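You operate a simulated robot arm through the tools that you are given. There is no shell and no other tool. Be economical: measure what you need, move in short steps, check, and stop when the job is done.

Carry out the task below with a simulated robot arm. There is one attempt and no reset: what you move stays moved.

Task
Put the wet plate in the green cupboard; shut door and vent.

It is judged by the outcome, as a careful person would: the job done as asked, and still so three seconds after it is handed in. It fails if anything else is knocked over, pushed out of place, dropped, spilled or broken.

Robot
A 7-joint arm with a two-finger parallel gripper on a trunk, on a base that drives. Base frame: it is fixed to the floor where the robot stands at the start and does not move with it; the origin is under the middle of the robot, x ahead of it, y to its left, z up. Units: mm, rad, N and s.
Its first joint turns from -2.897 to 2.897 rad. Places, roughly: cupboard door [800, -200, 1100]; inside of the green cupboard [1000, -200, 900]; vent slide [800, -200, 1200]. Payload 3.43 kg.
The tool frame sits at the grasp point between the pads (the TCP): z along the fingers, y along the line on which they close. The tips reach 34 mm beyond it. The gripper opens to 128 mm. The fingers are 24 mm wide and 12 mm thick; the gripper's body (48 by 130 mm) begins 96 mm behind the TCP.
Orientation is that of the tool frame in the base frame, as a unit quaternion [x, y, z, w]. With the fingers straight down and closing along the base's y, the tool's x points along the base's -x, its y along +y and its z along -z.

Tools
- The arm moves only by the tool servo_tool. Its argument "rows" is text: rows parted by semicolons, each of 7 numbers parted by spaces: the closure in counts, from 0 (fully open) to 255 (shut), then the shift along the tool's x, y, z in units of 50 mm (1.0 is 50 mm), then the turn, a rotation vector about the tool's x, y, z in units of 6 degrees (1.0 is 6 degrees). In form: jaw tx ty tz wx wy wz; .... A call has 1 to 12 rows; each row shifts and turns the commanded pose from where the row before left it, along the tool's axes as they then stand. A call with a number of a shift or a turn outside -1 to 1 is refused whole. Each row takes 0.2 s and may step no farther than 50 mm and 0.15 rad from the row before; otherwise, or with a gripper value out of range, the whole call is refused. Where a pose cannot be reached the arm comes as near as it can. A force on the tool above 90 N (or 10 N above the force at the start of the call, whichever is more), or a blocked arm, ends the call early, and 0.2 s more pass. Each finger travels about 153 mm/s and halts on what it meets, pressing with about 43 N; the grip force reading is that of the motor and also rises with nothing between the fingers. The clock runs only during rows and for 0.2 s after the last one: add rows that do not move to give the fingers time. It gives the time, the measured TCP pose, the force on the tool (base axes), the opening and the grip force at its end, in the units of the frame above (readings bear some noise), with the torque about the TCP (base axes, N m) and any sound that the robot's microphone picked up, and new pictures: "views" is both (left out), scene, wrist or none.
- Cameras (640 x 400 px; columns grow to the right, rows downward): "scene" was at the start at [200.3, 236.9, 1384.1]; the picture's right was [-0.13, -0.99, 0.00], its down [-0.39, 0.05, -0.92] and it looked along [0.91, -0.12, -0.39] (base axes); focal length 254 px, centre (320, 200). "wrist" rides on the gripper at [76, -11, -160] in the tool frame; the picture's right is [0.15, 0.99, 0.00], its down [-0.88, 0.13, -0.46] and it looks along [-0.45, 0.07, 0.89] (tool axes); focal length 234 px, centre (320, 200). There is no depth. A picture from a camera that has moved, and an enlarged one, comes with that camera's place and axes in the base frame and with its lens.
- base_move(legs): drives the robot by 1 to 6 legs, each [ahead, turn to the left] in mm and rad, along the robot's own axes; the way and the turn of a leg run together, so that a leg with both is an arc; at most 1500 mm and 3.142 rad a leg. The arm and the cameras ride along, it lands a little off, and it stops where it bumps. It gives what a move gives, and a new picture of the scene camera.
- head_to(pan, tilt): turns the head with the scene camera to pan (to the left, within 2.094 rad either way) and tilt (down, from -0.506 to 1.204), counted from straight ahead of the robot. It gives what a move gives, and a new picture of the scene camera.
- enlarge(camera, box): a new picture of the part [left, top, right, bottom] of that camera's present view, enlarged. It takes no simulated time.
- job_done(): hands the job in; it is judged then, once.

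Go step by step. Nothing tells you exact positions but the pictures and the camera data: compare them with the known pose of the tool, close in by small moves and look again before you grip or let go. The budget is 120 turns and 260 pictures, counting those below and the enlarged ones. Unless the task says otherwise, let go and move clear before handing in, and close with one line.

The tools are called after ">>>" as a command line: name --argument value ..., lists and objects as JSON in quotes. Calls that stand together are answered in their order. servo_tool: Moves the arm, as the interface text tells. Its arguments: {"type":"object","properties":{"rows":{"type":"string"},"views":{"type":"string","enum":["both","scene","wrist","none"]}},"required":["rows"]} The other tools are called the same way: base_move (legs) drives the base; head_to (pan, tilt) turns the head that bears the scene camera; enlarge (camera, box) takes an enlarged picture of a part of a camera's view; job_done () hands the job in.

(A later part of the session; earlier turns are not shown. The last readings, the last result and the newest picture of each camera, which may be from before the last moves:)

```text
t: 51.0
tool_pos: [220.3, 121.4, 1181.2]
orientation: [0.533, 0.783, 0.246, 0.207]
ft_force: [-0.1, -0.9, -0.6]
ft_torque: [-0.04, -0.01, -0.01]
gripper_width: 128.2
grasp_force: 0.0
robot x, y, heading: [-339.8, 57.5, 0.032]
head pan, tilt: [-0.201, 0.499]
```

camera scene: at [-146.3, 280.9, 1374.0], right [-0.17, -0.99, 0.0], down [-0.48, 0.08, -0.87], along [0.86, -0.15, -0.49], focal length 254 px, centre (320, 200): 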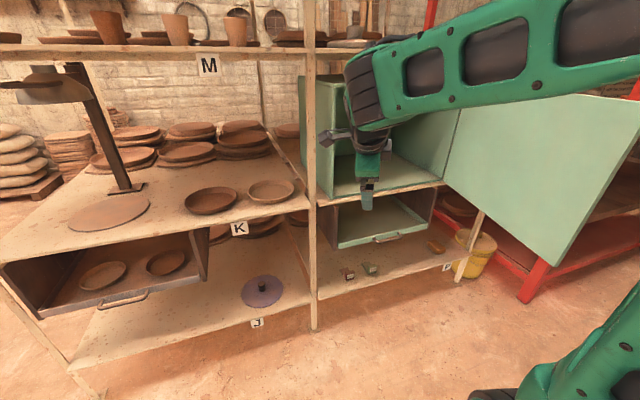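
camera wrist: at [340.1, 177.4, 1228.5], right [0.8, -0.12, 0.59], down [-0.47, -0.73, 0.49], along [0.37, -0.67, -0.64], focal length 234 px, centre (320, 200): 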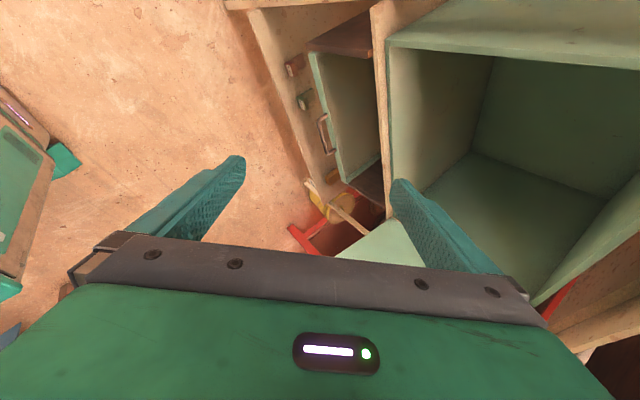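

>>> base_move --legs '[[335, 0]]'

>>> head_to --pan 0.3 --tilt 0.7

>>> enlarge --camera "scene" --box '[160, 80, 480, 280]'

```text
t: 53.2
tool_pos: [558.5, 136.4, 1181.0]
orientation: [0.534, 0.783, 0.245, 0.206]
ft_force: [-0.9, -0.5, -0.7]
ft_torque: [0.0, 0.0, 0.01]
gripper_width: 128.0
grasp_force: 0.0
robot x, y, heading: [-2.2, 70.9, 0.041]
head pan, tilt: [-0.201, 0.499]
camera scene: at [191.7, 293.7, 1374.0], right [-0.16, -0.99, 0.0], down [-0.48, 0.08, -0.87], along [0.86, -0.14, -0.49], focal length 254 px, centre (320, 200)
```

scene: 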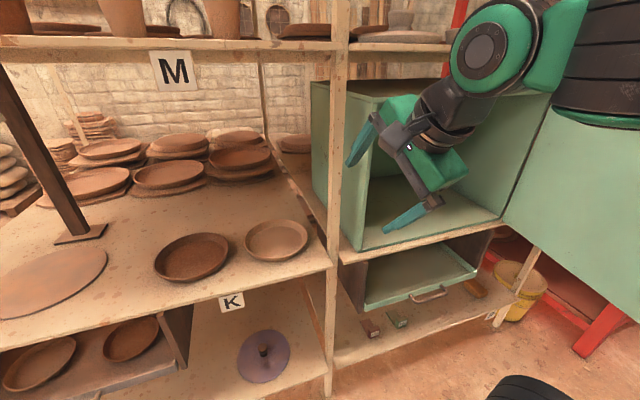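

```text
t: 54.2
tool_pos: [542.8, 134.1, 1188.1]
orientation: [0.532, 0.782, 0.248, 0.21]
ft_force: [1.5, -0.2, 0.2]
ft_torque: [0.02, -0.03, 0.03]
gripper_width: 128.0
grasp_force: 0.1
robot x, y, heading: [-1.1, 67.9, 0.044]
head pan, tilt: [0.3, 0.7]
camera scene: at [181.9, 336.5, 1356.4], right [0.33, -0.94, 0.0], down [-0.62, -0.21, -0.76], along [0.71, 0.25, -0.65], focal length 254 px, centre (320, 200)
```

scene: 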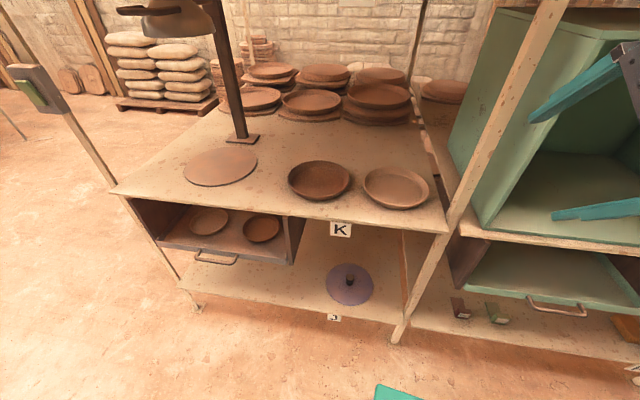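

```text
2.00 times, centred on (320, 180) of scene
camera zoom: at [181.9, 336.5, 1356.4], right [0.33, -0.94, 0.0], down [-0.62, -0.21, -0.76], along [0.71, 0.25, -0.65], focal length 507 px, centre (320, 240)
```

zoom: 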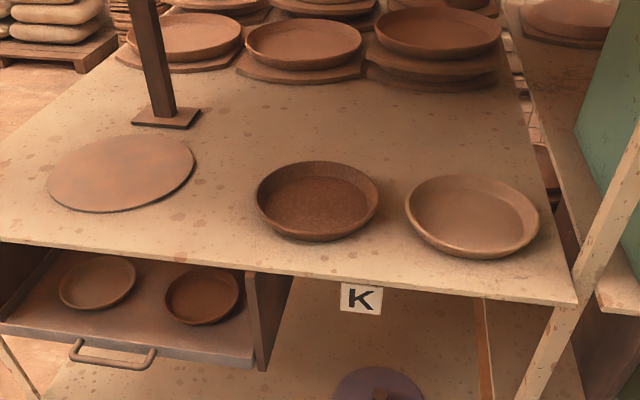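

The wet plate is at about (761, 545), ~186 mm wide. I'll move the tool to hover in front of and above its near rim with the jaws part closed.

>>> servo_tool --rows "120 0.74 0.12 0.3 0 0 0;120 0.74 0.12 0.3 0 0 0;120 0.74 0.12 0.5 0 0 0;120 0.74 0.12 0.55 0 0 0;120 0.74 0.12 0.6 0 0 0;120 0.74 0.12 0.6 0 0 0;120 0.74 0.12 0.6 0 0 0;120 0.74 0.12 0.6 0 0 0;120 0.74 0.12 0.6 0 0 0;120 0 0 0 0 0 0" --views "both"

```text
t: 56.4
tool_pos: [605.6, 501.5, 1019.0]
orientation: [0.532, 0.782, 0.249, 0.21]
ft_force: [-0.6, -0.4, 0.7]
ft_torque: [0.02, 0.01, 0.02]
gripper_width: 67.8
grasp_force: 0.0
robot x, y, heading: [-1.8, 68.5, 0.039]
head pan, tilt: [0.3, 0.7]
camera scene: at [181.8, 336.6, 1356.4], right [0.33, -0.94, 0.0], down [-0.62, -0.21, -0.76], along [0.71, 0.25, -0.65], focal length 254 px, centre (320, 200)
camera wrist: at [476.4, 542.4, 1132.9], right [0.67, 0.44, 0.6], down [0.13, -0.86, 0.5], along [0.73, -0.25, -0.63], focal length 234 px, centre (320, 200)
```

scene: 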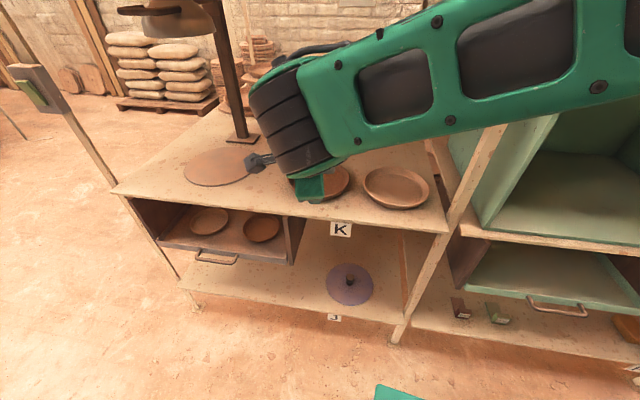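
wrist: 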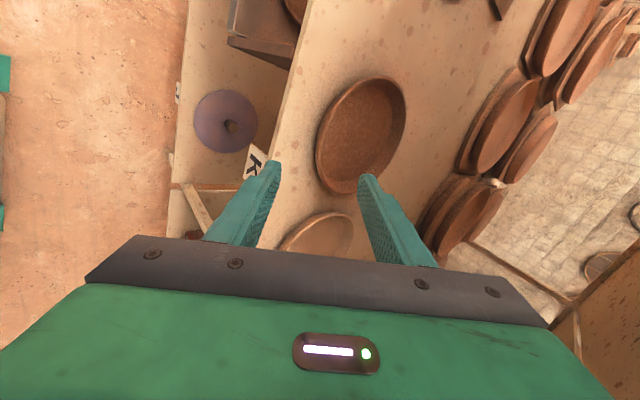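

>>> servo_tool --rows "120 0.1 0.2 0.7 0 0 0;120 0.05 0.2 0.7 0 0 0;120 0 0 0 0 0 0" --views "wrist"

>>> enlarge --camera "wrist" --box '[220, 40, 460, 240]'

>>> enlarge --camera "scene" --box '[240, 130, 440, 250]'

```text
t: 57.2
tool_pos: [657.5, 524.7, 974.7]
orientation: [0.532, 0.782, 0.249, 0.21]
ft_force: [-0.8, -0.1, -1.3]
ft_torque: [0.0, 0.01, 0.0]
gripper_width: 67.8
grasp_force: 0.1
robot x, y, heading: [3.7, 66.9, 0.041]
head pan, tilt: [0.3, 0.7]
camera wrist: at [529.5, 566.3, 1087.9], right [0.67, 0.45, 0.6], down [0.13, -0.86, 0.5], along [0.73, -0.25, -0.63], focal length 234 px, centre (320, 200)
```

wrist: 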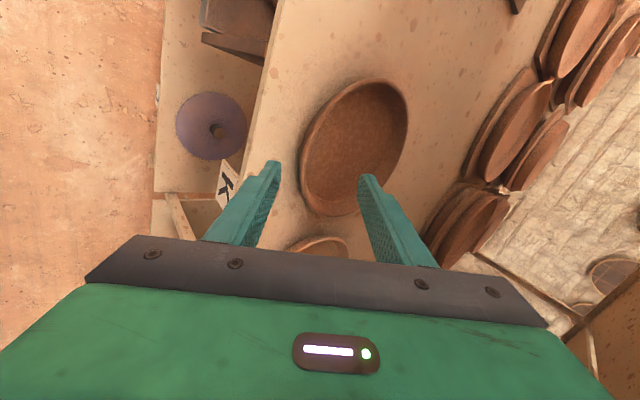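

```text
2.00 times, centred on (340, 140) of wrist
camera zoom: at [529.5, 566.3, 1087.9], right [0.67, 0.45, 0.6], down [0.13, -0.86, 0.5], along [0.73, -0.25, -0.63], focal length 468 px, centre (280, 320)
```

zoom: 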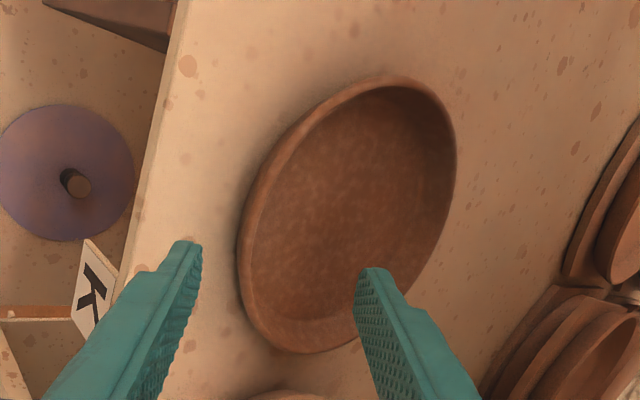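

```text
3.20 times, centred on (340, 190) of scene
camera zoom: at [181.8, 336.7, 1356.4], right [0.33, -0.94, 0.0], down [-0.62, -0.21, -0.76], along [0.71, 0.25, -0.65], focal length 812 px, centre (256, 232)
```

zoom: 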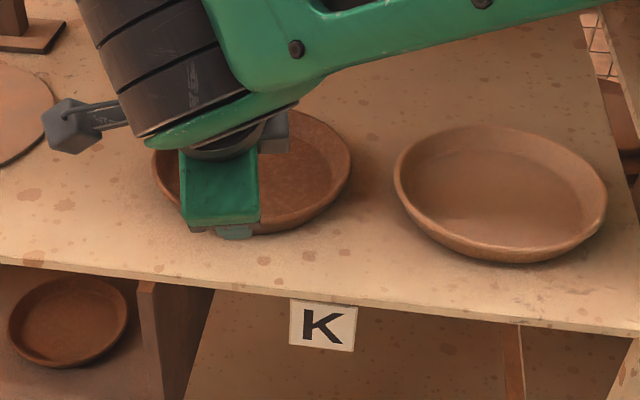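

Rim height is uncertain (840–870); I'll close in gradually along the tool axis, shifting so the near rim lies between the fingers.

>>> servo_tool --rows "120 0 -0.4 0.4 0 0 0;120 0 0 0.6 0 0 0;120 0 0 0 0 0 0" --views "wrist"

>>> enlarge --camera "wrist" --box '[220, 80, 460, 260]'

```text
t: 58.0
tool_pos: [673.3, 527.7, 920.9]
orientation: [0.532, 0.782, 0.248, 0.21]
ft_force: [0.5, 0.7, 0.3]
ft_torque: [-0.02, 0.01, -0.01]
gripper_width: 67.9
grasp_force: 0.0
robot x, y, heading: [3.9, 69.5, 0.04]
head pan, tilt: [0.3, 0.7]
camera wrist: at [545.1, 569.1, 1035.0], right [0.67, 0.45, 0.6], down [0.13, -0.86, 0.5], along [0.73, -0.25, -0.63], focal length 234 px, centre (320, 200)
```

wrist: 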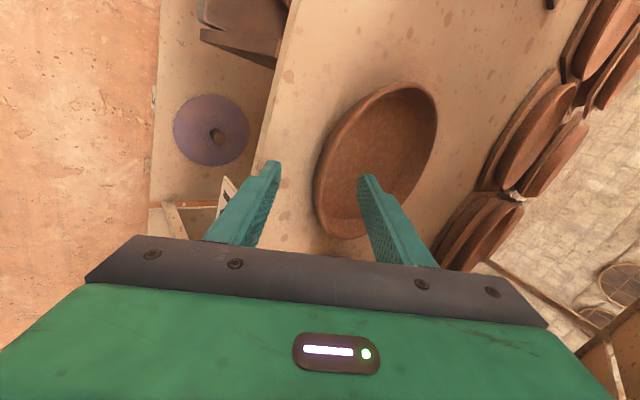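

```text
2.22 times, centred on (340, 170) of wrist
camera zoom: at [545.1, 569.1, 1035.0], right [0.67, 0.45, 0.6], down [0.13, -0.86, 0.5], along [0.73, -0.25, -0.63], focal length 520 px, centre (276, 267)
```

zoom: 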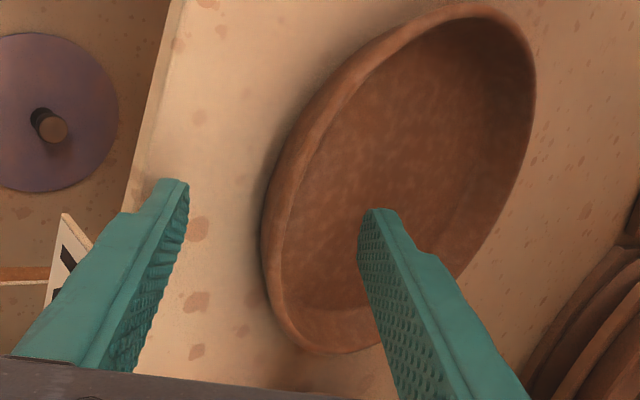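

Rim top now estimated at z≈868. I'll advance another 35 mm with small corrections.

>>> servo_tool --rows "120 0.1 -0.15 0.35 0 0 0;120 0 0 0.35 0 0 0;120 0 0 0 0 0 0" --views "wrist"

>>> enlarge --camera "wrist" --box '[220, 80, 460, 260]'

>>> enlarge --camera "scene" --box '[260, 150, 380, 220]'

```text
t: 58.4
tool_pos: [666.0, 529.8, 918.2]
orientation: [0.531, 0.778, 0.254, 0.219]
ft_force: [0.7, -0.1, 0.6]
ft_torque: [0.01, 0.07, 0.02]
gripper_width: 67.6
grasp_force: 0.1
robot x, y, heading: [0.4, 69.1, 0.037]
head pan, tilt: [0.3, 0.7]
stopped in row 2: the force on the tool passed its limit at 114 N (the readings are from after the stop); the commanded pose is now the measured one
camera wrist: at [535.5, 572.0, 1030.1], right [0.66, 0.44, 0.61], down [0.12, -0.86, 0.5], along [0.75, -0.26, -0.62], focal length 234 px, centre (320, 200)
```

wrist: 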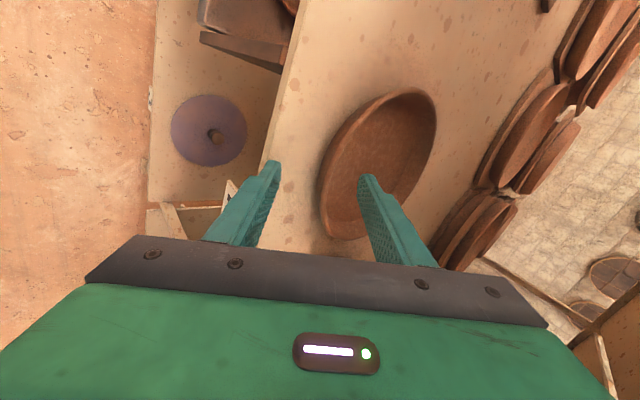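

```text
2.22 times, centred on (340, 170) of wrist
camera zoom: at [535.5, 572.0, 1030.1], right [0.66, 0.44, 0.61], down [0.12, -0.86, 0.5], along [0.75, -0.26, -0.62], focal length 520 px, centre (276, 267)
```

zoom: 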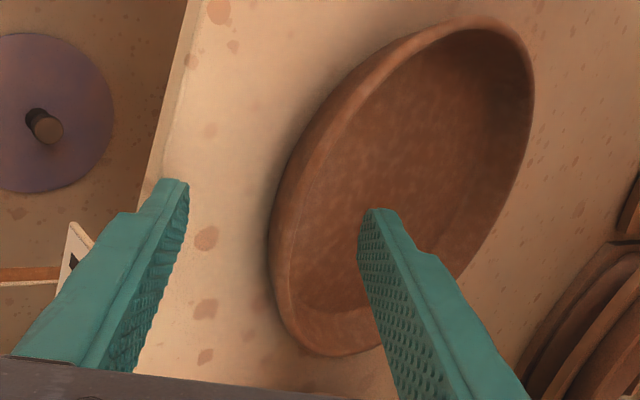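

```text
5.33 times, centred on (320, 185) of scene
camera zoom: at [182.2, 336.1, 1356.4], right [0.33, -0.94, 0.0], down [-0.62, -0.21, -0.76], along [0.71, 0.25, -0.65], focal length 1353 px, centre (320, 280)
```

zoom: 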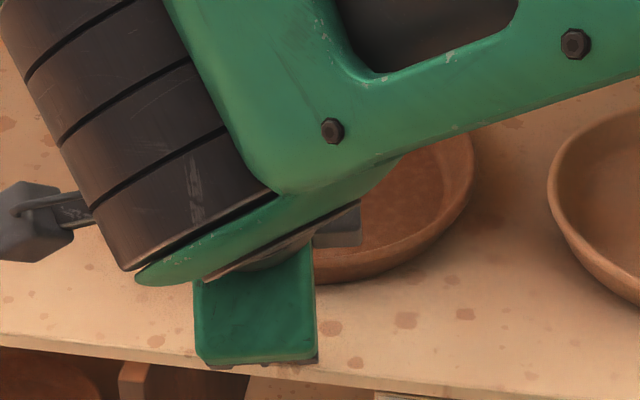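

The lower (outer) finger touched the shelf, so the shelf top is at z≈850 and the rim ≈877. The plate hasn't moved; I'll retreat a bit, make the tool steeper and narrow the jaws.

>>> servo_tool --rows "120 0 0 -0.7 0 0 0;165 0 0 0 0.9 0 0;165 0 0 0 0.9 0 0;165 0 0 0 0.9 0 0;165 0 0 0 0 0 0" --views "wrist"

>>> enlarge --camera "wrist" --box '[220, 80, 460, 260]'

```text
t: 59.6
tool_pos: [643.7, 524.9, 944.9]
orientation: [0.556, 0.807, 0.141, 0.141]
ft_force: [0.5, -0.2, -0.9]
ft_torque: [-0.04, 0.0, 0.06]
gripper_width: 45.3
grasp_force: 0.1
robot x, y, heading: [-0.9, 68.3, 0.042]
head pan, tilt: [0.3, 0.7]
camera wrist: at [548.2, 580.7, 1082.7], right [0.8, 0.48, 0.37], down [0.24, -0.81, 0.53], along [0.55, -0.34, -0.76], focal length 234 px, centre (320, 200)
```

wrist: 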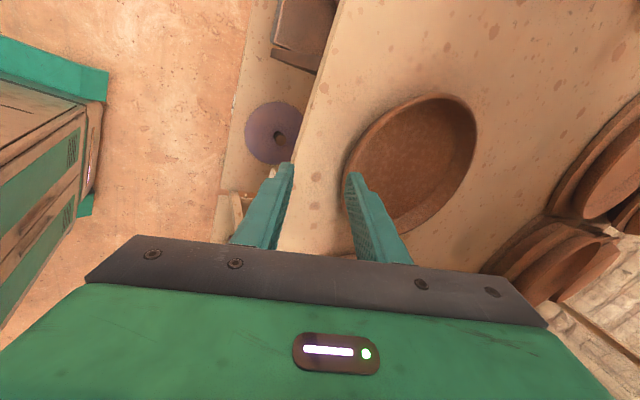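

```text
2.22 times, centred on (340, 170) of wrist
camera zoom: at [548.2, 580.7, 1082.7], right [0.8, 0.48, 0.37], down [0.24, -0.81, 0.53], along [0.55, -0.34, -0.76], focal length 520 px, centre (276, 267)
```

zoom: 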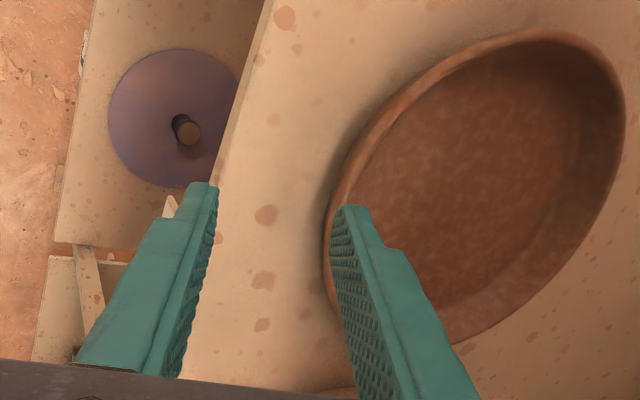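

I'll shift 27 mm along the closing axis and come down part way, then inspect.

>>> servo_tool --rows "165 -0.1 0.54 0.3 0 0 0;165 0 0 0.4 0 0 0;165 0 0 0 0 0 0" --views "wrist"

>>> enlarge --camera "wrist" --box '[220, 80, 460, 260]'

```text
t: 60.4
tool_pos: [685.2, 533.1, 925.8]
orientation: [0.556, 0.807, 0.143, 0.142]
ft_force: [-0.5, -0.4, 0.5]
ft_torque: [0.03, 0.0, -0.01]
gripper_width: 45.3
grasp_force: 0.1
robot x, y, heading: [0.3, 68.7, 0.034]
head pan, tilt: [0.3, 0.7]
camera wrist: at [588.0, 589.0, 1063.0], right [0.8, 0.48, 0.37], down [0.24, -0.81, 0.53], along [0.56, -0.34, -0.76], focal length 234 px, centre (320, 200)
```

wrist: 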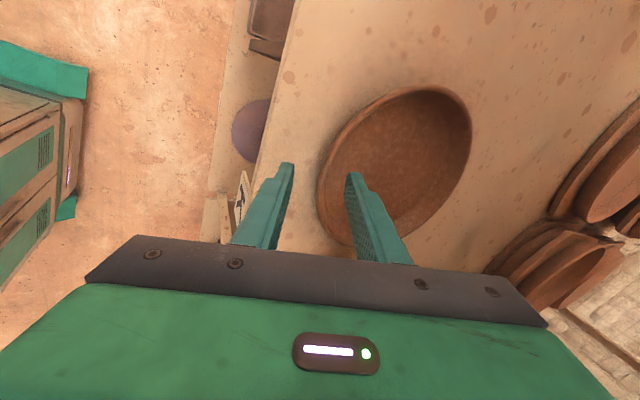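

```text
2.22 times, centred on (340, 170) of wrist
camera zoom: at [588.0, 589.0, 1063.0], right [0.8, 0.48, 0.37], down [0.24, -0.81, 0.53], along [0.56, -0.34, -0.76], focal length 520 px, centre (276, 267)
```

zoom: 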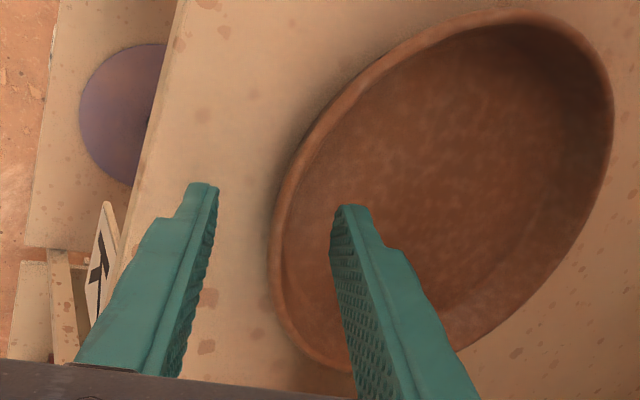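

The rim lies centred between the fingers. I'll advance 22 mm with slightly narrower jaws.

>>> servo_tool --rows "180 0 0 0.22 0 0 0;180 0 0 0.22 0 0 0;180 0 0 0 0 0 0" --views "wrist"

>>> enlarge --camera "wrist" --box '[220, 80, 460, 260]'

```text
t: 61.2
tool_pos: [691.0, 535.1, 904.8]
orientation: [0.555, 0.807, 0.143, 0.143]
ft_force: [-0.1, -0.4, -0.8]
ft_torque: [0.02, 0.02, -0.05]
gripper_width: 37.9
grasp_force: 0.1
robot x, y, heading: [-0.2, 72.7, 0.035]
head pan, tilt: [0.3, 0.7]
camera wrist: at [595.3, 590.1, 1041.8], right [0.8, 0.48, 0.37], down [0.24, -0.81, 0.53], along [0.56, -0.34, -0.76], focal length 234 px, centre (320, 200)
```

wrist: 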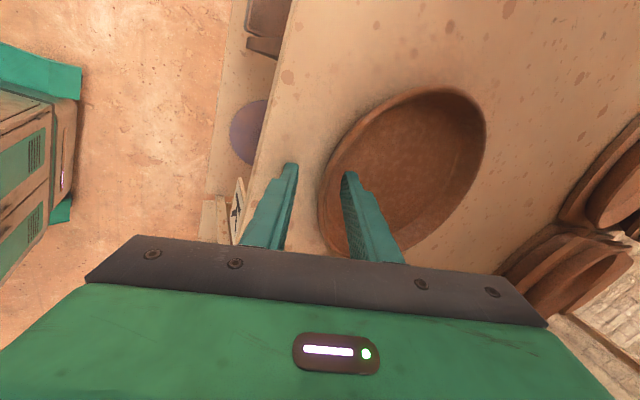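

```text
2.22 times, centred on (340, 170) of wrist
camera zoom: at [595.3, 590.1, 1041.8], right [0.8, 0.48, 0.37], down [0.24, -0.81, 0.53], along [0.56, -0.34, -0.76], focal length 520 px, centre (276, 267)
```

zoom: 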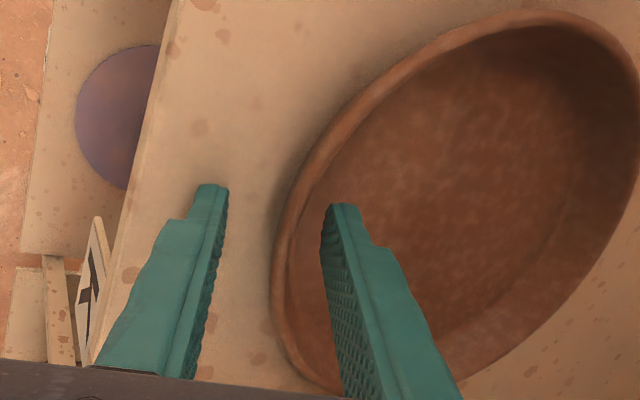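

>>> servo_tool --rows "190 0 0 0.12 0 0 0;190 0 0 0.04 0 0 0;190 0 0 0 0 0 0" --views "none"

>>> enlarge --camera "wrist" --box '[240, 120, 400, 260]'

```text
t: 62.0
tool_pos: [692.9, 534.5, 902.0]
orientation: [0.555, 0.807, 0.145, 0.142]
ft_force: [-21.3, -14.8, 61.9]
ft_torque: [-0.44, 1.72, 0.29]
gripper_width: 31.9
grasp_force: 0.1
robot x, y, heading: [-0.8, 68.6, 0.035]
head pan, tilt: [0.3, 0.7]
```

```text
2.86 times, centred on (320, 190) of wrist
camera zoom: at [595.1, 589.6, 1039.1], right [0.79, 0.47, 0.38], down [0.24, -0.82, 0.53], along [0.56, -0.33, -0.76], focal length 669 px, centre (320, 229)
```

zoom: 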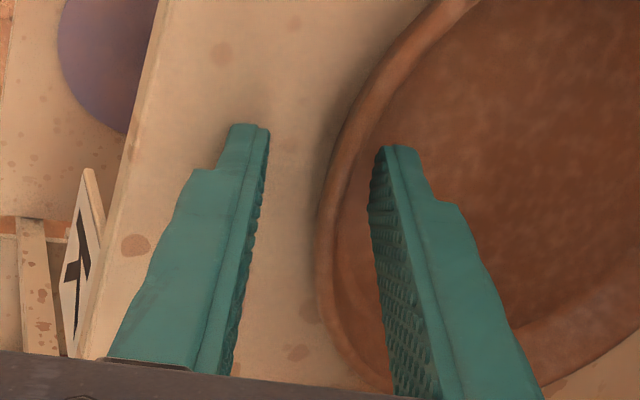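

The outer fingertip rests on the shelf (≈858). I'll back off 3 mm and close on the rim.

>>> servo_tool --rows "190 0 0 -0.14 0 0 0;215 0 0 0 0 0 0;235 0 0 0 0 0 0;255 0 0 0 0 0 0;255 0 0 0 0 0 0" --views "wrist"

>>> enlarge --camera "wrist" --box '[240, 80, 480, 260]'

```text
t: 63.2
tool_pos: [692.3, 532.7, 904.3]
orientation: [0.556, 0.807, 0.142, 0.142]
ft_force: [3.4, -1.0, 6.7]
ft_torque: [1.0, -0.41, -0.46]
gripper_width: 10.0
grasp_force: 43.2
robot x, y, heading: [5.5, 69.6, 0.036]
head pan, tilt: [0.3, 0.7]
camera wrist: at [595.3, 589.2, 1041.1], right [0.8, 0.48, 0.37], down [0.24, -0.81, 0.53], along [0.56, -0.34, -0.76], focal length 234 px, centre (320, 200)
```

wrist: 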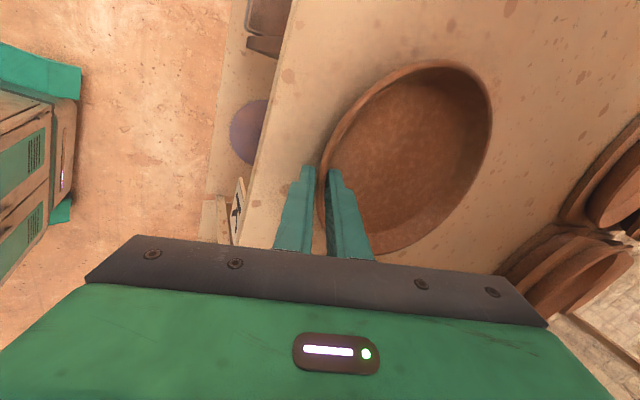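

```text
2.22 times, centred on (360, 170) of wrist
camera zoom: at [595.3, 589.2, 1041.1], right [0.8, 0.48, 0.37], down [0.24, -0.81, 0.53], along [0.56, -0.34, -0.76], focal length 520 px, centre (231, 267)
```

zoom: 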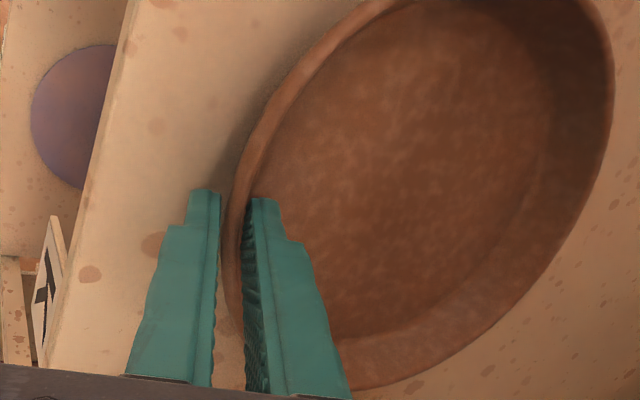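

The wall (10 mm) is gripped. I'll lift slightly and check.

>>> servo_tool --rows "255 -0.01 0.08 -0.18 0 0 0;255 -0.01 0.08 -0.18 0 0 0;255 -0.02 0.12 -0.28 0 0 0;255 -0.02 0.12 -0.28 0 0 0;255 0 0 0 0 0 0" --views "both"

>>> enlarge --camera "scene" --box '[240, 130, 400, 230]'

```text
t: 64.4
tool_pos: [691.7, 535.6, 952.9]
orientation: [0.555, 0.808, 0.141, 0.142]
ft_force: [0.0, -0.2, -3.3]
ft_torque: [-0.1, 0.31, 0.0]
gripper_width: 9.5
grasp_force: 43.3
robot x, y, heading: [0.8, 69.0, 0.035]
head pan, tilt: [0.3, 0.7]
camera scene: at [182.3, 336.5, 1356.3], right [0.33, -0.94, 0.0], down [-0.62, -0.21, -0.76], along [0.71, 0.25, -0.65], focal length 254 px, centre (320, 200)
camera wrist: at [595.3, 591.0, 1090.0], right [0.8, 0.48, 0.37], down [0.24, -0.81, 0.53], along [0.55, -0.34, -0.76], focal length 234 px, centre (320, 200)
```

scene: 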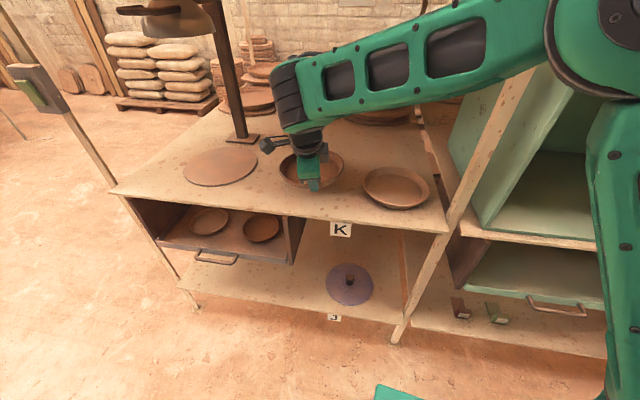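
wrist: 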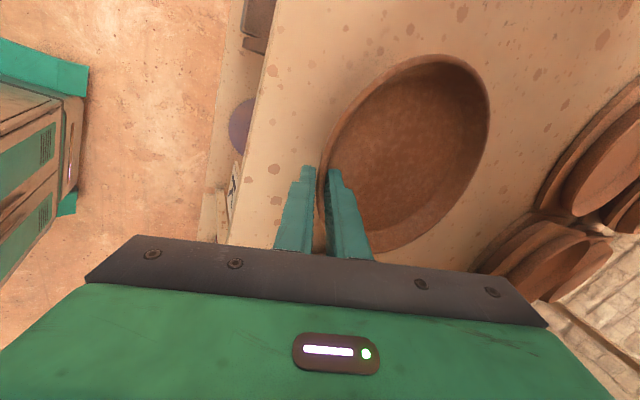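

```text
4.00 times, centred on (320, 180) of scene
camera zoom: at [182.3, 336.5, 1356.3], right [0.33, -0.94, 0.0], down [-0.62, -0.21, -0.76], along [0.71, 0.25, -0.65], focal length 1015 px, centre (320, 280)
```

zoom: 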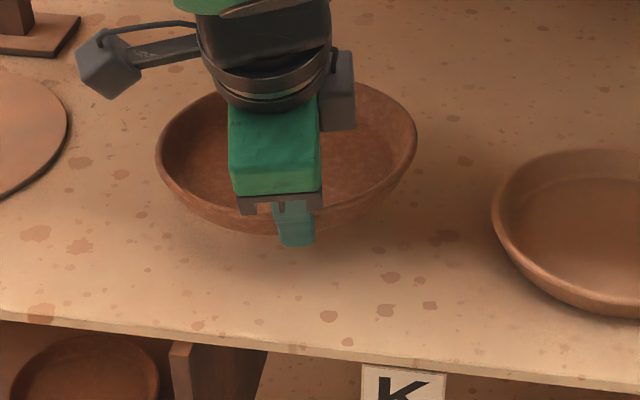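

The plate is lifted securely, about 330 g. Now I'll draw it out towards the robot, clear of the shelf, slowly.

>>> servo_tool --rows "255 0.03 -0.2 -0.15 0 0 0;255 0.06 -0.44 -0.32 0 0 0;255 0.06 -0.44 -0.32 0 0 0;255 0.06 -0.44 -0.32 0 0 0;255 0.06 -0.44 -0.32 0 0 0;255 0.06 -0.44 -0.32 0 0 0;255 0.06 -0.44 -0.32 0 0 0;255 0.06 -0.44 -0.32 0 0 0;255 0.06 -0.44 -0.32 0 0 0;255 0.06 -0.44 -0.32 0 0 0;255 0.03 -0.22 -0.16 0 0 0;255 0 0 0 0 0 0" --views "both"

```text
t: 67.0
tool_pos: [433.7, 477.2, 1013.2]
orientation: [0.556, 0.807, 0.141, 0.141]
ft_force: [-0.4, -0.5, -4.0]
ft_torque: [-0.18, 0.32, -0.02]
gripper_width: 9.5
grasp_force: 42.8
robot x, y, heading: [2.9, 71.6, 0.038]
head pan, tilt: [0.3, 0.7]
camera scene: at [182.1, 336.5, 1356.3], right [0.33, -0.94, 0.0], down [-0.62, -0.21, -0.76], along [0.71, 0.25, -0.65], focal length 254 px, centre (320, 200)
camera wrist: at [337.8, 532.7, 1150.8], right [0.8, 0.48, 0.37], down [0.24, -0.81, 0.53], along [0.55, -0.34, -0.76], focal length 234 px, centre (320, 200)
```

scene: 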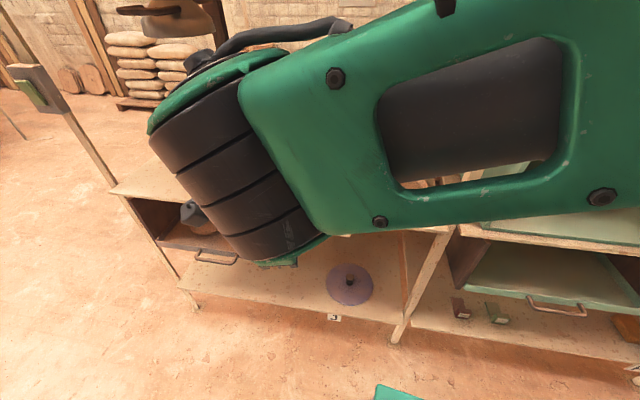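
wrist: 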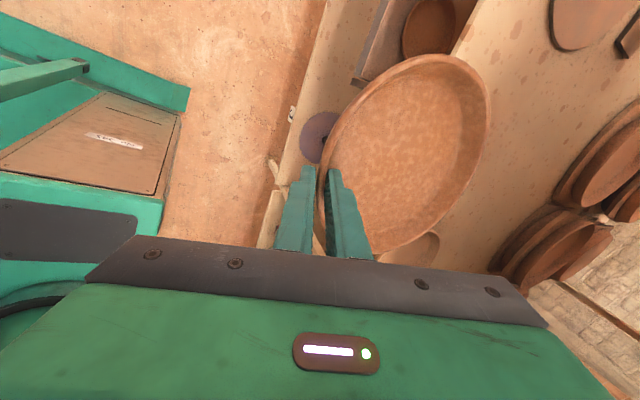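

The plate is held steady. I'll back the base 200 mm for room before swinging right to the cupboard.

>>> base_move --legs '[[-200, 0]]'

>>> servo_tool --rows "255 -0.3 0 0 0 0 0;255 -0.55 0.1 0.05 0 0 0;255 -0.75 0.1 0.05 0 0 0;255 -0.8 0.1 0.05 0 0 0;255 -0.8 0.1 0.05 0 0 0;255 -0.8 0 0 0 0 0;255 -0.8 -0.1 0 0 0 0;255 -0.8 -0.1 0 0 0 0;255 -0.8 -0.2 -0.05 0 0 0;255 -0.8 -0.2 -0.05 0 0 0;255 -0.6 -0.2 -0.05 0 0 0;255 -0.3 -0.1 0 0 0 0" --views "none"

>>> head_to --pan -0.25 --tilt 0.45

```text
t: 68.6
tool_pos: [232.7, 469.5, 1014.1]
orientation: [0.555, 0.808, 0.141, 0.141]
ft_force: [0.3, -0.3, -3.4]
ft_torque: [-0.14, 0.3, 0.02]
gripper_width: 9.4
grasp_force: 43.3
robot x, y, heading: [-204.2, 60.5, 0.041]
head pan, tilt: [0.3, 0.7]
camera scene: at [-20.0, 329.3, 1356.4], right [0.33, -0.94, 0.0], down [-0.62, -0.21, -0.76], along [0.71, 0.25, -0.65], focal length 254 px, centre (320, 200)
```

scene: 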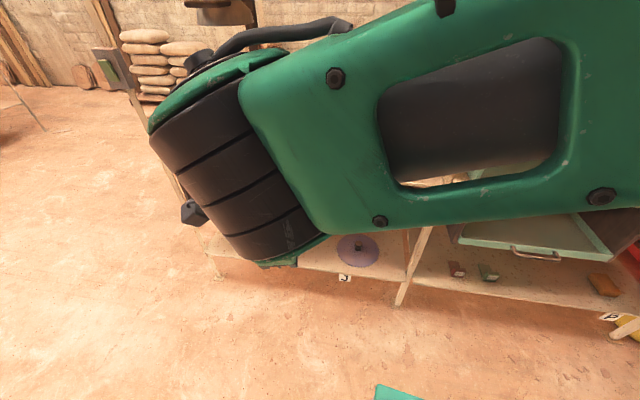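

```text
t: 71.2
tool_pos: [339.6, 80.8, 1034.7]
orientation: [0.555, 0.806, 0.145, 0.146]
ft_force: [-0.6, -0.4, -3.5]
ft_torque: [-0.14, 0.32, 0.05]
gripper_width: 9.2
grasp_force: 43.6
robot x, y, heading: [-203.4, 63.9, 0.043]
head pan, tilt: [0.3, 0.7]
```

```text
t: 72.2
tool_pos: [338.7, 80.9, 1035.0]
orientation: [0.554, 0.807, 0.145, 0.147]
ft_force: [0.2, -1.2, -3.4]
ft_torque: [-0.11, 0.36, 0.02]
gripper_width: 9.2
grasp_force: 42.7
robot x, y, heading: [-202.6, 62.3, 0.038]
head pan, tilt: [-0.25, 0.45]
camera scene: at [-10.0, 281.8, 1378.4], right [-0.21, -0.98, 0.0], down [-0.44, 0.09, -0.89], along [0.87, -0.19, -0.45], focal length 254 px, centre (320, 200)
```

scene: 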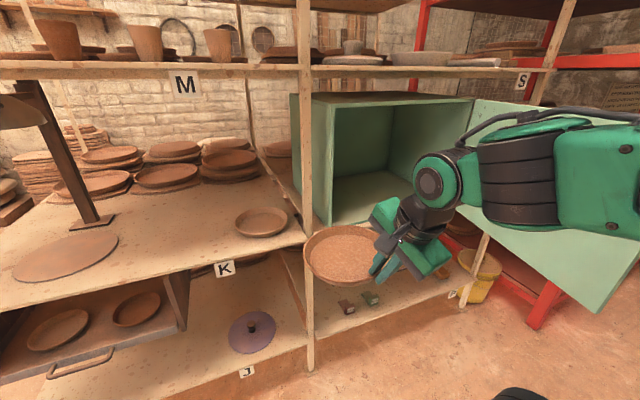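

The plate is level. I'll continue to the right in front of the cupboard opening and yaw the tool right a bit.

>>> servo_tool --rows "255 -0.5 0 0 0 0 0;255 -0.75 -0.1 0 0 0 0;255 -0.8 -0.1 0 0 0 0;255 -0.8 -0.1 0 0 0 0;255 -0.8 -0.1 0 0 0 0;255 -0.6 -0.1 0 0 0 0;255 -0.4 0 0 0 0 0;255 0 0 0 0.05 -0.3 0.75;255 0 0 0 0.05 -0.3 0.75;255 0 0 0 0.05 -0.3 0.75;255 0 0 0 0 0 0" --views "both"

```text
t: 74.6
tool_pos: [396.3, -144.3, 1045.0]
orientation: [0.653, 0.729, 0.129, 0.161]
ft_force: [0.7, -0.1, -3.5]
ft_torque: [-0.07, 0.36, 0.02]
gripper_width: 9.3
grasp_force: 43.0
robot x, y, heading: [-200.2, 59.3, 0.04]
head pan, tilt: [-0.25, 0.45]
camera scene: at [-9.9, 281.7, 1378.5], right [-0.21, -0.98, 0.0], down [-0.44, 0.09, -0.89], along [0.87, -0.19, -0.45], focal length 254 px, centre (320, 200)
camera wrist: at [315.1, -67.3, 1180.8], right [0.89, 0.26, 0.39], down [0.02, -0.85, 0.53], along [0.46, -0.46, -0.76], focal length 234 px, centre (320, 200)
```

scene: 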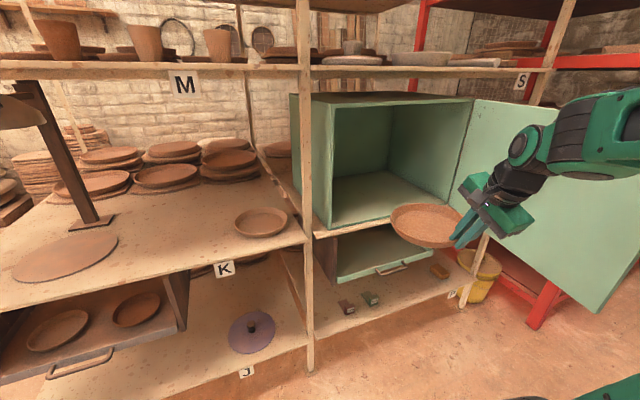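
wrist: 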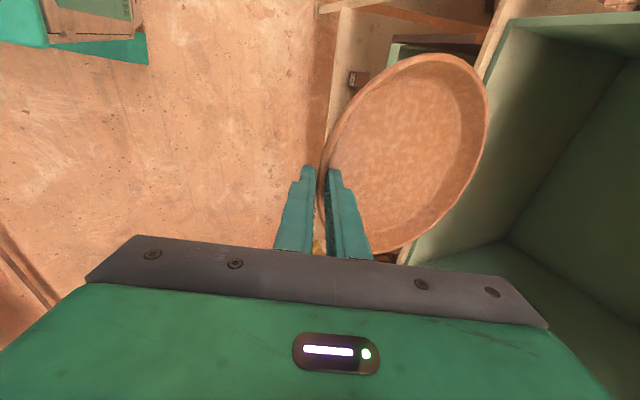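

The cupboard opening runs from about (745, 78) to (832, −461), with its floor near z 870–880 and top at 1292. I'll drive ahead 200 mm, then insert with the arm.

>>> base_move --legs '[[200, 0]]'

```text
t: 76.2
tool_pos: [595.9, -137.9, 1044.8]
orientation: [0.653, 0.729, 0.129, 0.161]
ft_force: [0.1, 0.6, -3.6]
ft_torque: [-0.03, 0.35, 0.01]
gripper_width: 9.7
grasp_force: 42.9
robot x, y, heading: [-5.4, 66.8, 0.039]
head pan, tilt: [-0.25, 0.45]
camera scene: at [188.8, 289.1, 1378.4], right [-0.21, -0.98, 0.0], down [-0.44, 0.09, -0.89], along [0.87, -0.19, -0.45], focal length 254 px, centre (320, 200)
```

scene: 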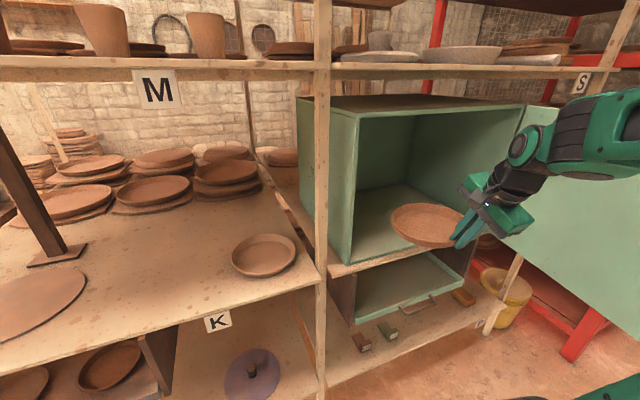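

>>> servo_tool --rows "255 -0.03 0.25 0.22 0 0 0;255 -0.06 0.45 0.4 0 0 0;255 -0.06 0.45 0.4 0 0 0;255 -0.06 0.45 0.4 0 0 0;255 -0.06 0.45 0.4 0 0 0;255 -0.05 0.25 0.25 0 0 0;255 0 0 0 0 0 0" --views "both"

```text
t: 77.8
tool_pos: [729.2, -142.5, 1005.3]
orientation: [0.652, 0.728, 0.133, 0.166]
ft_force: [-0.3, -0.7, -4.5]
ft_torque: [-0.06, 0.37, 0.01]
gripper_width: 9.3
grasp_force: 42.9
robot x, y, heading: [-4.2, 69.1, 0.037]
head pan, tilt: [-0.25, 0.45]
camera scene: at [188.8, 289.1, 1378.5], right [-0.21, -0.98, 0.0], down [-0.44, 0.09, -0.89], along [0.87, -0.19, -0.45], focal length 254 px, centre (320, 200)
camera wrist: at [646.7, -64.7, 1140.8], right [0.88, 0.26, 0.4], down [0.01, -0.85, 0.53], along [0.47, -0.46, -0.75], focal length 234 px, centre (320, 200)
```

scene: 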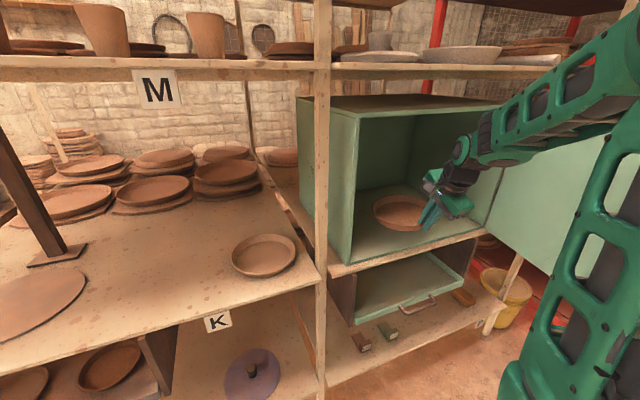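
wrist: 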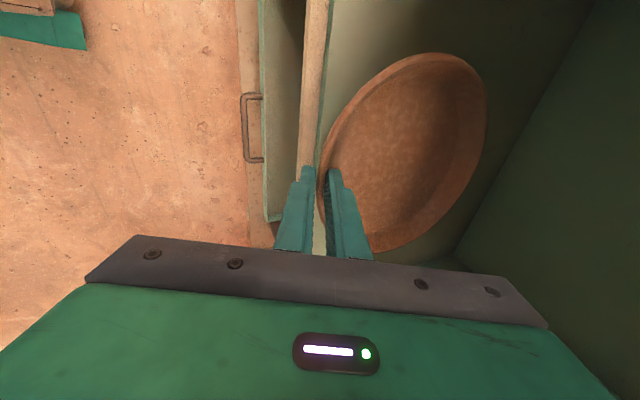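

Going in well. Continue inward and down.

>>> servo_tool --rows "255 -0.03 0.36 0.41 0 0 0;255 -0.03 0.36 0.41 0 0 0;255 -0.03 0.36 0.41 0 0 0;255 0 0 0 0 0 0" --views "both"

>>> enlarge --camera "scene" --box '[300, 90, 540, 280]'

```text
t: 78.8
tool_pos: [805.9, -144.0, 972.3]
orientation: [0.651, 0.728, 0.134, 0.167]
ft_force: [-0.2, -0.6, -3.5]
ft_torque: [-0.09, 0.36, 0.0]
gripper_width: 9.5
grasp_force: 43.0
robot x, y, heading: [-1.7, 69.4, 0.034]
head pan, tilt: [-0.25, 0.45]
camera scene: at [188.8, 289.1, 1378.5], right [-0.21, -0.98, 0.0], down [-0.44, 0.09, -0.89], along [0.87, -0.19, -0.45], focal length 254 px, centre (320, 200)
camera wrist: at [722.6, -66.3, 1107.8], right [0.88, 0.26, 0.4], down [0.01, -0.85, 0.53], along [0.47, -0.46, -0.75], focal length 234 px, centre (320, 200)
```

scene: 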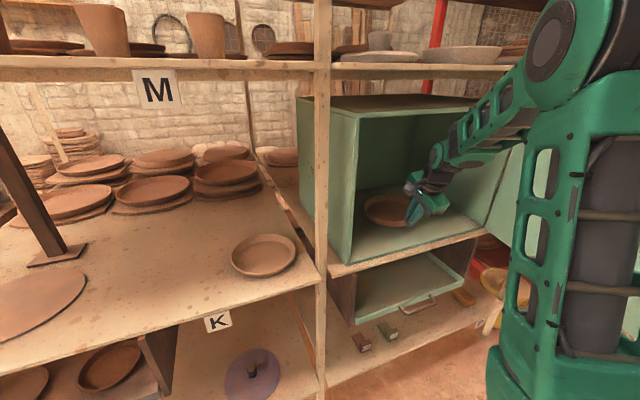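
wrist: 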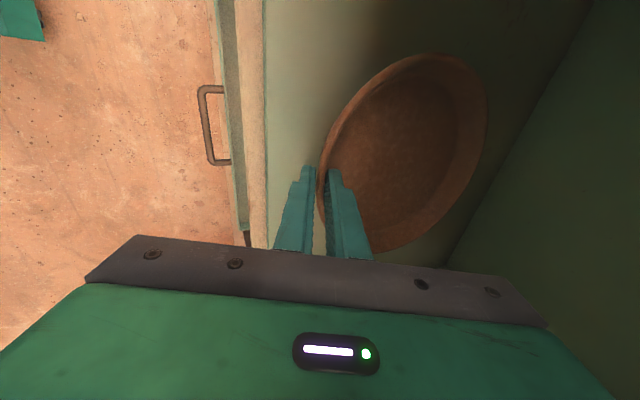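

```text
2.11 times, centred on (420, 185) of scene
camera zoom: at [188.8, 289.1, 1378.5], right [-0.21, -0.98, 0.0], down [-0.44, 0.09, -0.89], along [0.87, -0.19, -0.45], focal length 534 px, centre (110, 232)
```

zoom: 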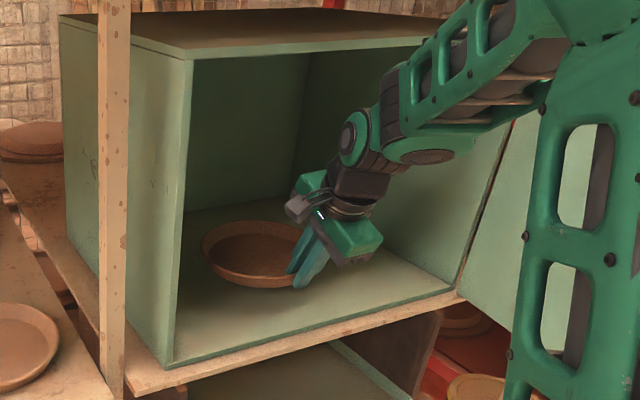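

>>> servo_tool --rows "255 0 0.11 0.37 0 0 0;255 0 0.11 0.37 0 0 0;255 0 0 0 0 0 0" --views "none"

>>> servo_tool --rows "255 0 -0.04 0.1 0 0 0;255 0 0 0 0 0 0" --views "wrist"

>>> enlarge --camera "scene" --box '[340, 150, 500, 270]'

```text
t: 79.6
tool_pos: [830.3, -144.4, 943.7]
orientation: [0.652, 0.728, 0.133, 0.165]
ft_force: [0.0, -0.1, -3.8]
ft_torque: [-0.04, 0.33, 0.02]
gripper_width: 9.3
grasp_force: 43.2
robot x, y, heading: [-4.6, 70.1, 0.032]
head pan, tilt: [-0.25, 0.45]
```

```text
t: 80.2
tool_pos: [830.8, -142.6, 939.0]
orientation: [0.651, 0.728, 0.133, 0.167]
ft_force: [-0.9, -0.1, -3.9]
ft_torque: [-0.03, 0.34, 0.03]
gripper_width: 9.5
grasp_force: 43.3
robot x, y, heading: [-3.6, 68.8, 0.037]
head pan, tilt: [-0.25, 0.45]
camera wrist: at [747.4, -66.0, 1073.8], right [0.88, 0.26, 0.4], down [0.01, -0.85, 0.53], along [0.47, -0.46, -0.75], focal length 234 px, centre (320, 200)
```

wrist: 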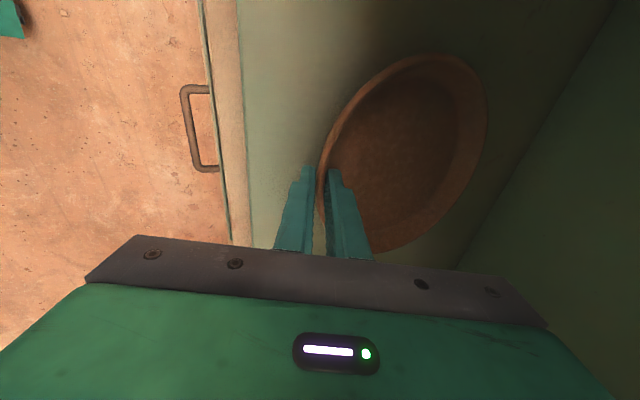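

```text
3.33 times, centred on (420, 210) of scene
camera zoom: at [188.9, 289.1, 1378.4], right [-0.21, -0.98, 0.0], down [-0.44, 0.09, -0.89], along [0.87, -0.19, -0.45], focal length 846 px, centre (-13, 167)
```

zoom: 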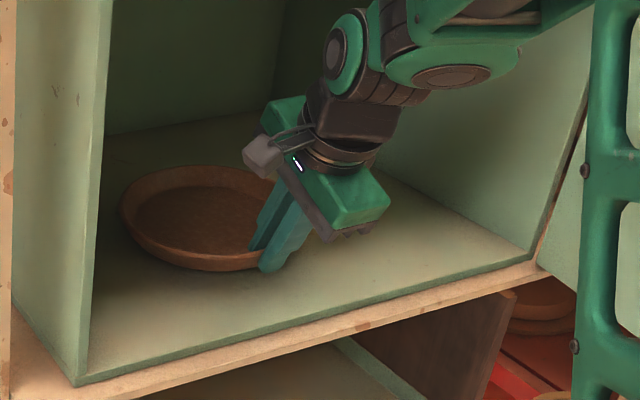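

>>> servo_tool --rows "255 0 -0.04 0.09 0 0 0;255 0 -0.04 0.09 0 0 0;255 0 -0.04 0.09 0 0 0;255 0 0 0 0 0 0" --views "none"

>>> servo_tool --rows "255 0 -0.04 0.09 0 0 0;255 0 0 0 0 0 0" --views "none"

>>> servo_tool --rows "255 0 -0.04 0.09 0 0 0;255 0 0 0 0 0 0" --views "none"

```text
t: 81.2
tool_pos: [830.9, -143.9, 922.8]
orientation: [0.652, 0.728, 0.133, 0.166]
ft_force: [0.6, -0.1, -4.2]
ft_torque: [-0.1, 0.33, -0.06]
gripper_width: 9.2
grasp_force: 42.9
robot x, y, heading: [-5.0, 69.2, 0.035]
head pan, tilt: [-0.25, 0.45]
```

```text
t: 81.8
tool_pos: [831.0, -144.4, 919.0]
orientation: [0.652, 0.727, 0.134, 0.166]
ft_force: [-0.3, 0.2, -0.2]
ft_torque: [0.32, 0.1, 0.1]
gripper_width: 9.3
grasp_force: 42.9
robot x, y, heading: [-3.9, 71.0, 0.038]
head pan, tilt: [-0.25, 0.45]
```

```text
t: 82.4
tool_pos: [830.7, -144.3, 914.8]
orientation: [0.652, 0.727, 0.134, 0.167]
ft_force: [-4.3, -3.1, 13.1]
ft_torque: [1.27, -0.34, 0.18]
gripper_width: 9.6
grasp_force: 43.0
robot x, y, heading: [-3.4, 68.4, 0.04]
head pan, tilt: [-0.25, 0.45]
```

The plate has touched down. I'll open the jaws gently.

>>> servo_tool --rows "240 0 0 0 0 0 0;225 0 0.01 -0.04 0 0 0;212 0 0 0 0 0 0;205 0 0 0 0 0 0" --views "wrist"

>>> enlarge --camera "wrist" --box '[240, 80, 480, 260]'

```text
t: 83.4
tool_pos: [831.2, -143.3, 916.0]
orientation: [0.652, 0.728, 0.133, 0.166]
ft_force: [0.2, -0.7, 0.7]
ft_torque: [-0.01, -0.01, -0.01]
gripper_width: 25.3
grasp_force: 0.0
robot x, y, heading: [-3.9, 66.7, 0.036]
head pan, tilt: [-0.25, 0.45]
camera wrist: at [747.9, -66.0, 1051.1], right [0.88, 0.26, 0.4], down [0.01, -0.85, 0.53], along [0.47, -0.46, -0.75], focal length 234 px, centre (320, 200)
```

wrist: 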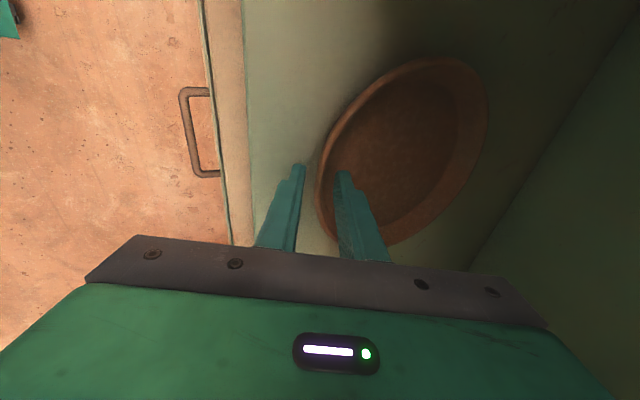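

```text
2.22 times, centred on (360, 170) of wrist
camera zoom: at [747.9, -66.0, 1051.1], right [0.88, 0.26, 0.4], down [0.01, -0.85, 0.53], along [0.47, -0.46, -0.75], focal length 520 px, centre (231, 267)
```

zoom: 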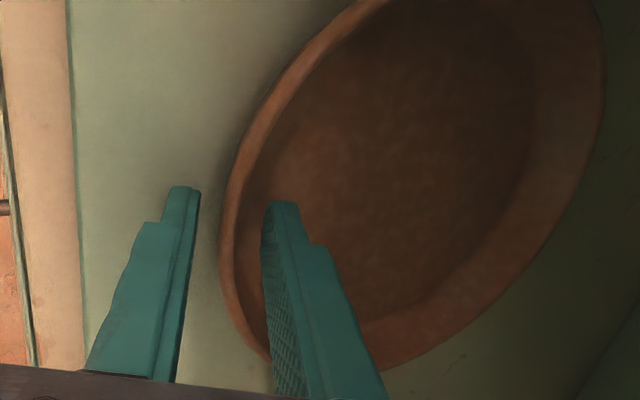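

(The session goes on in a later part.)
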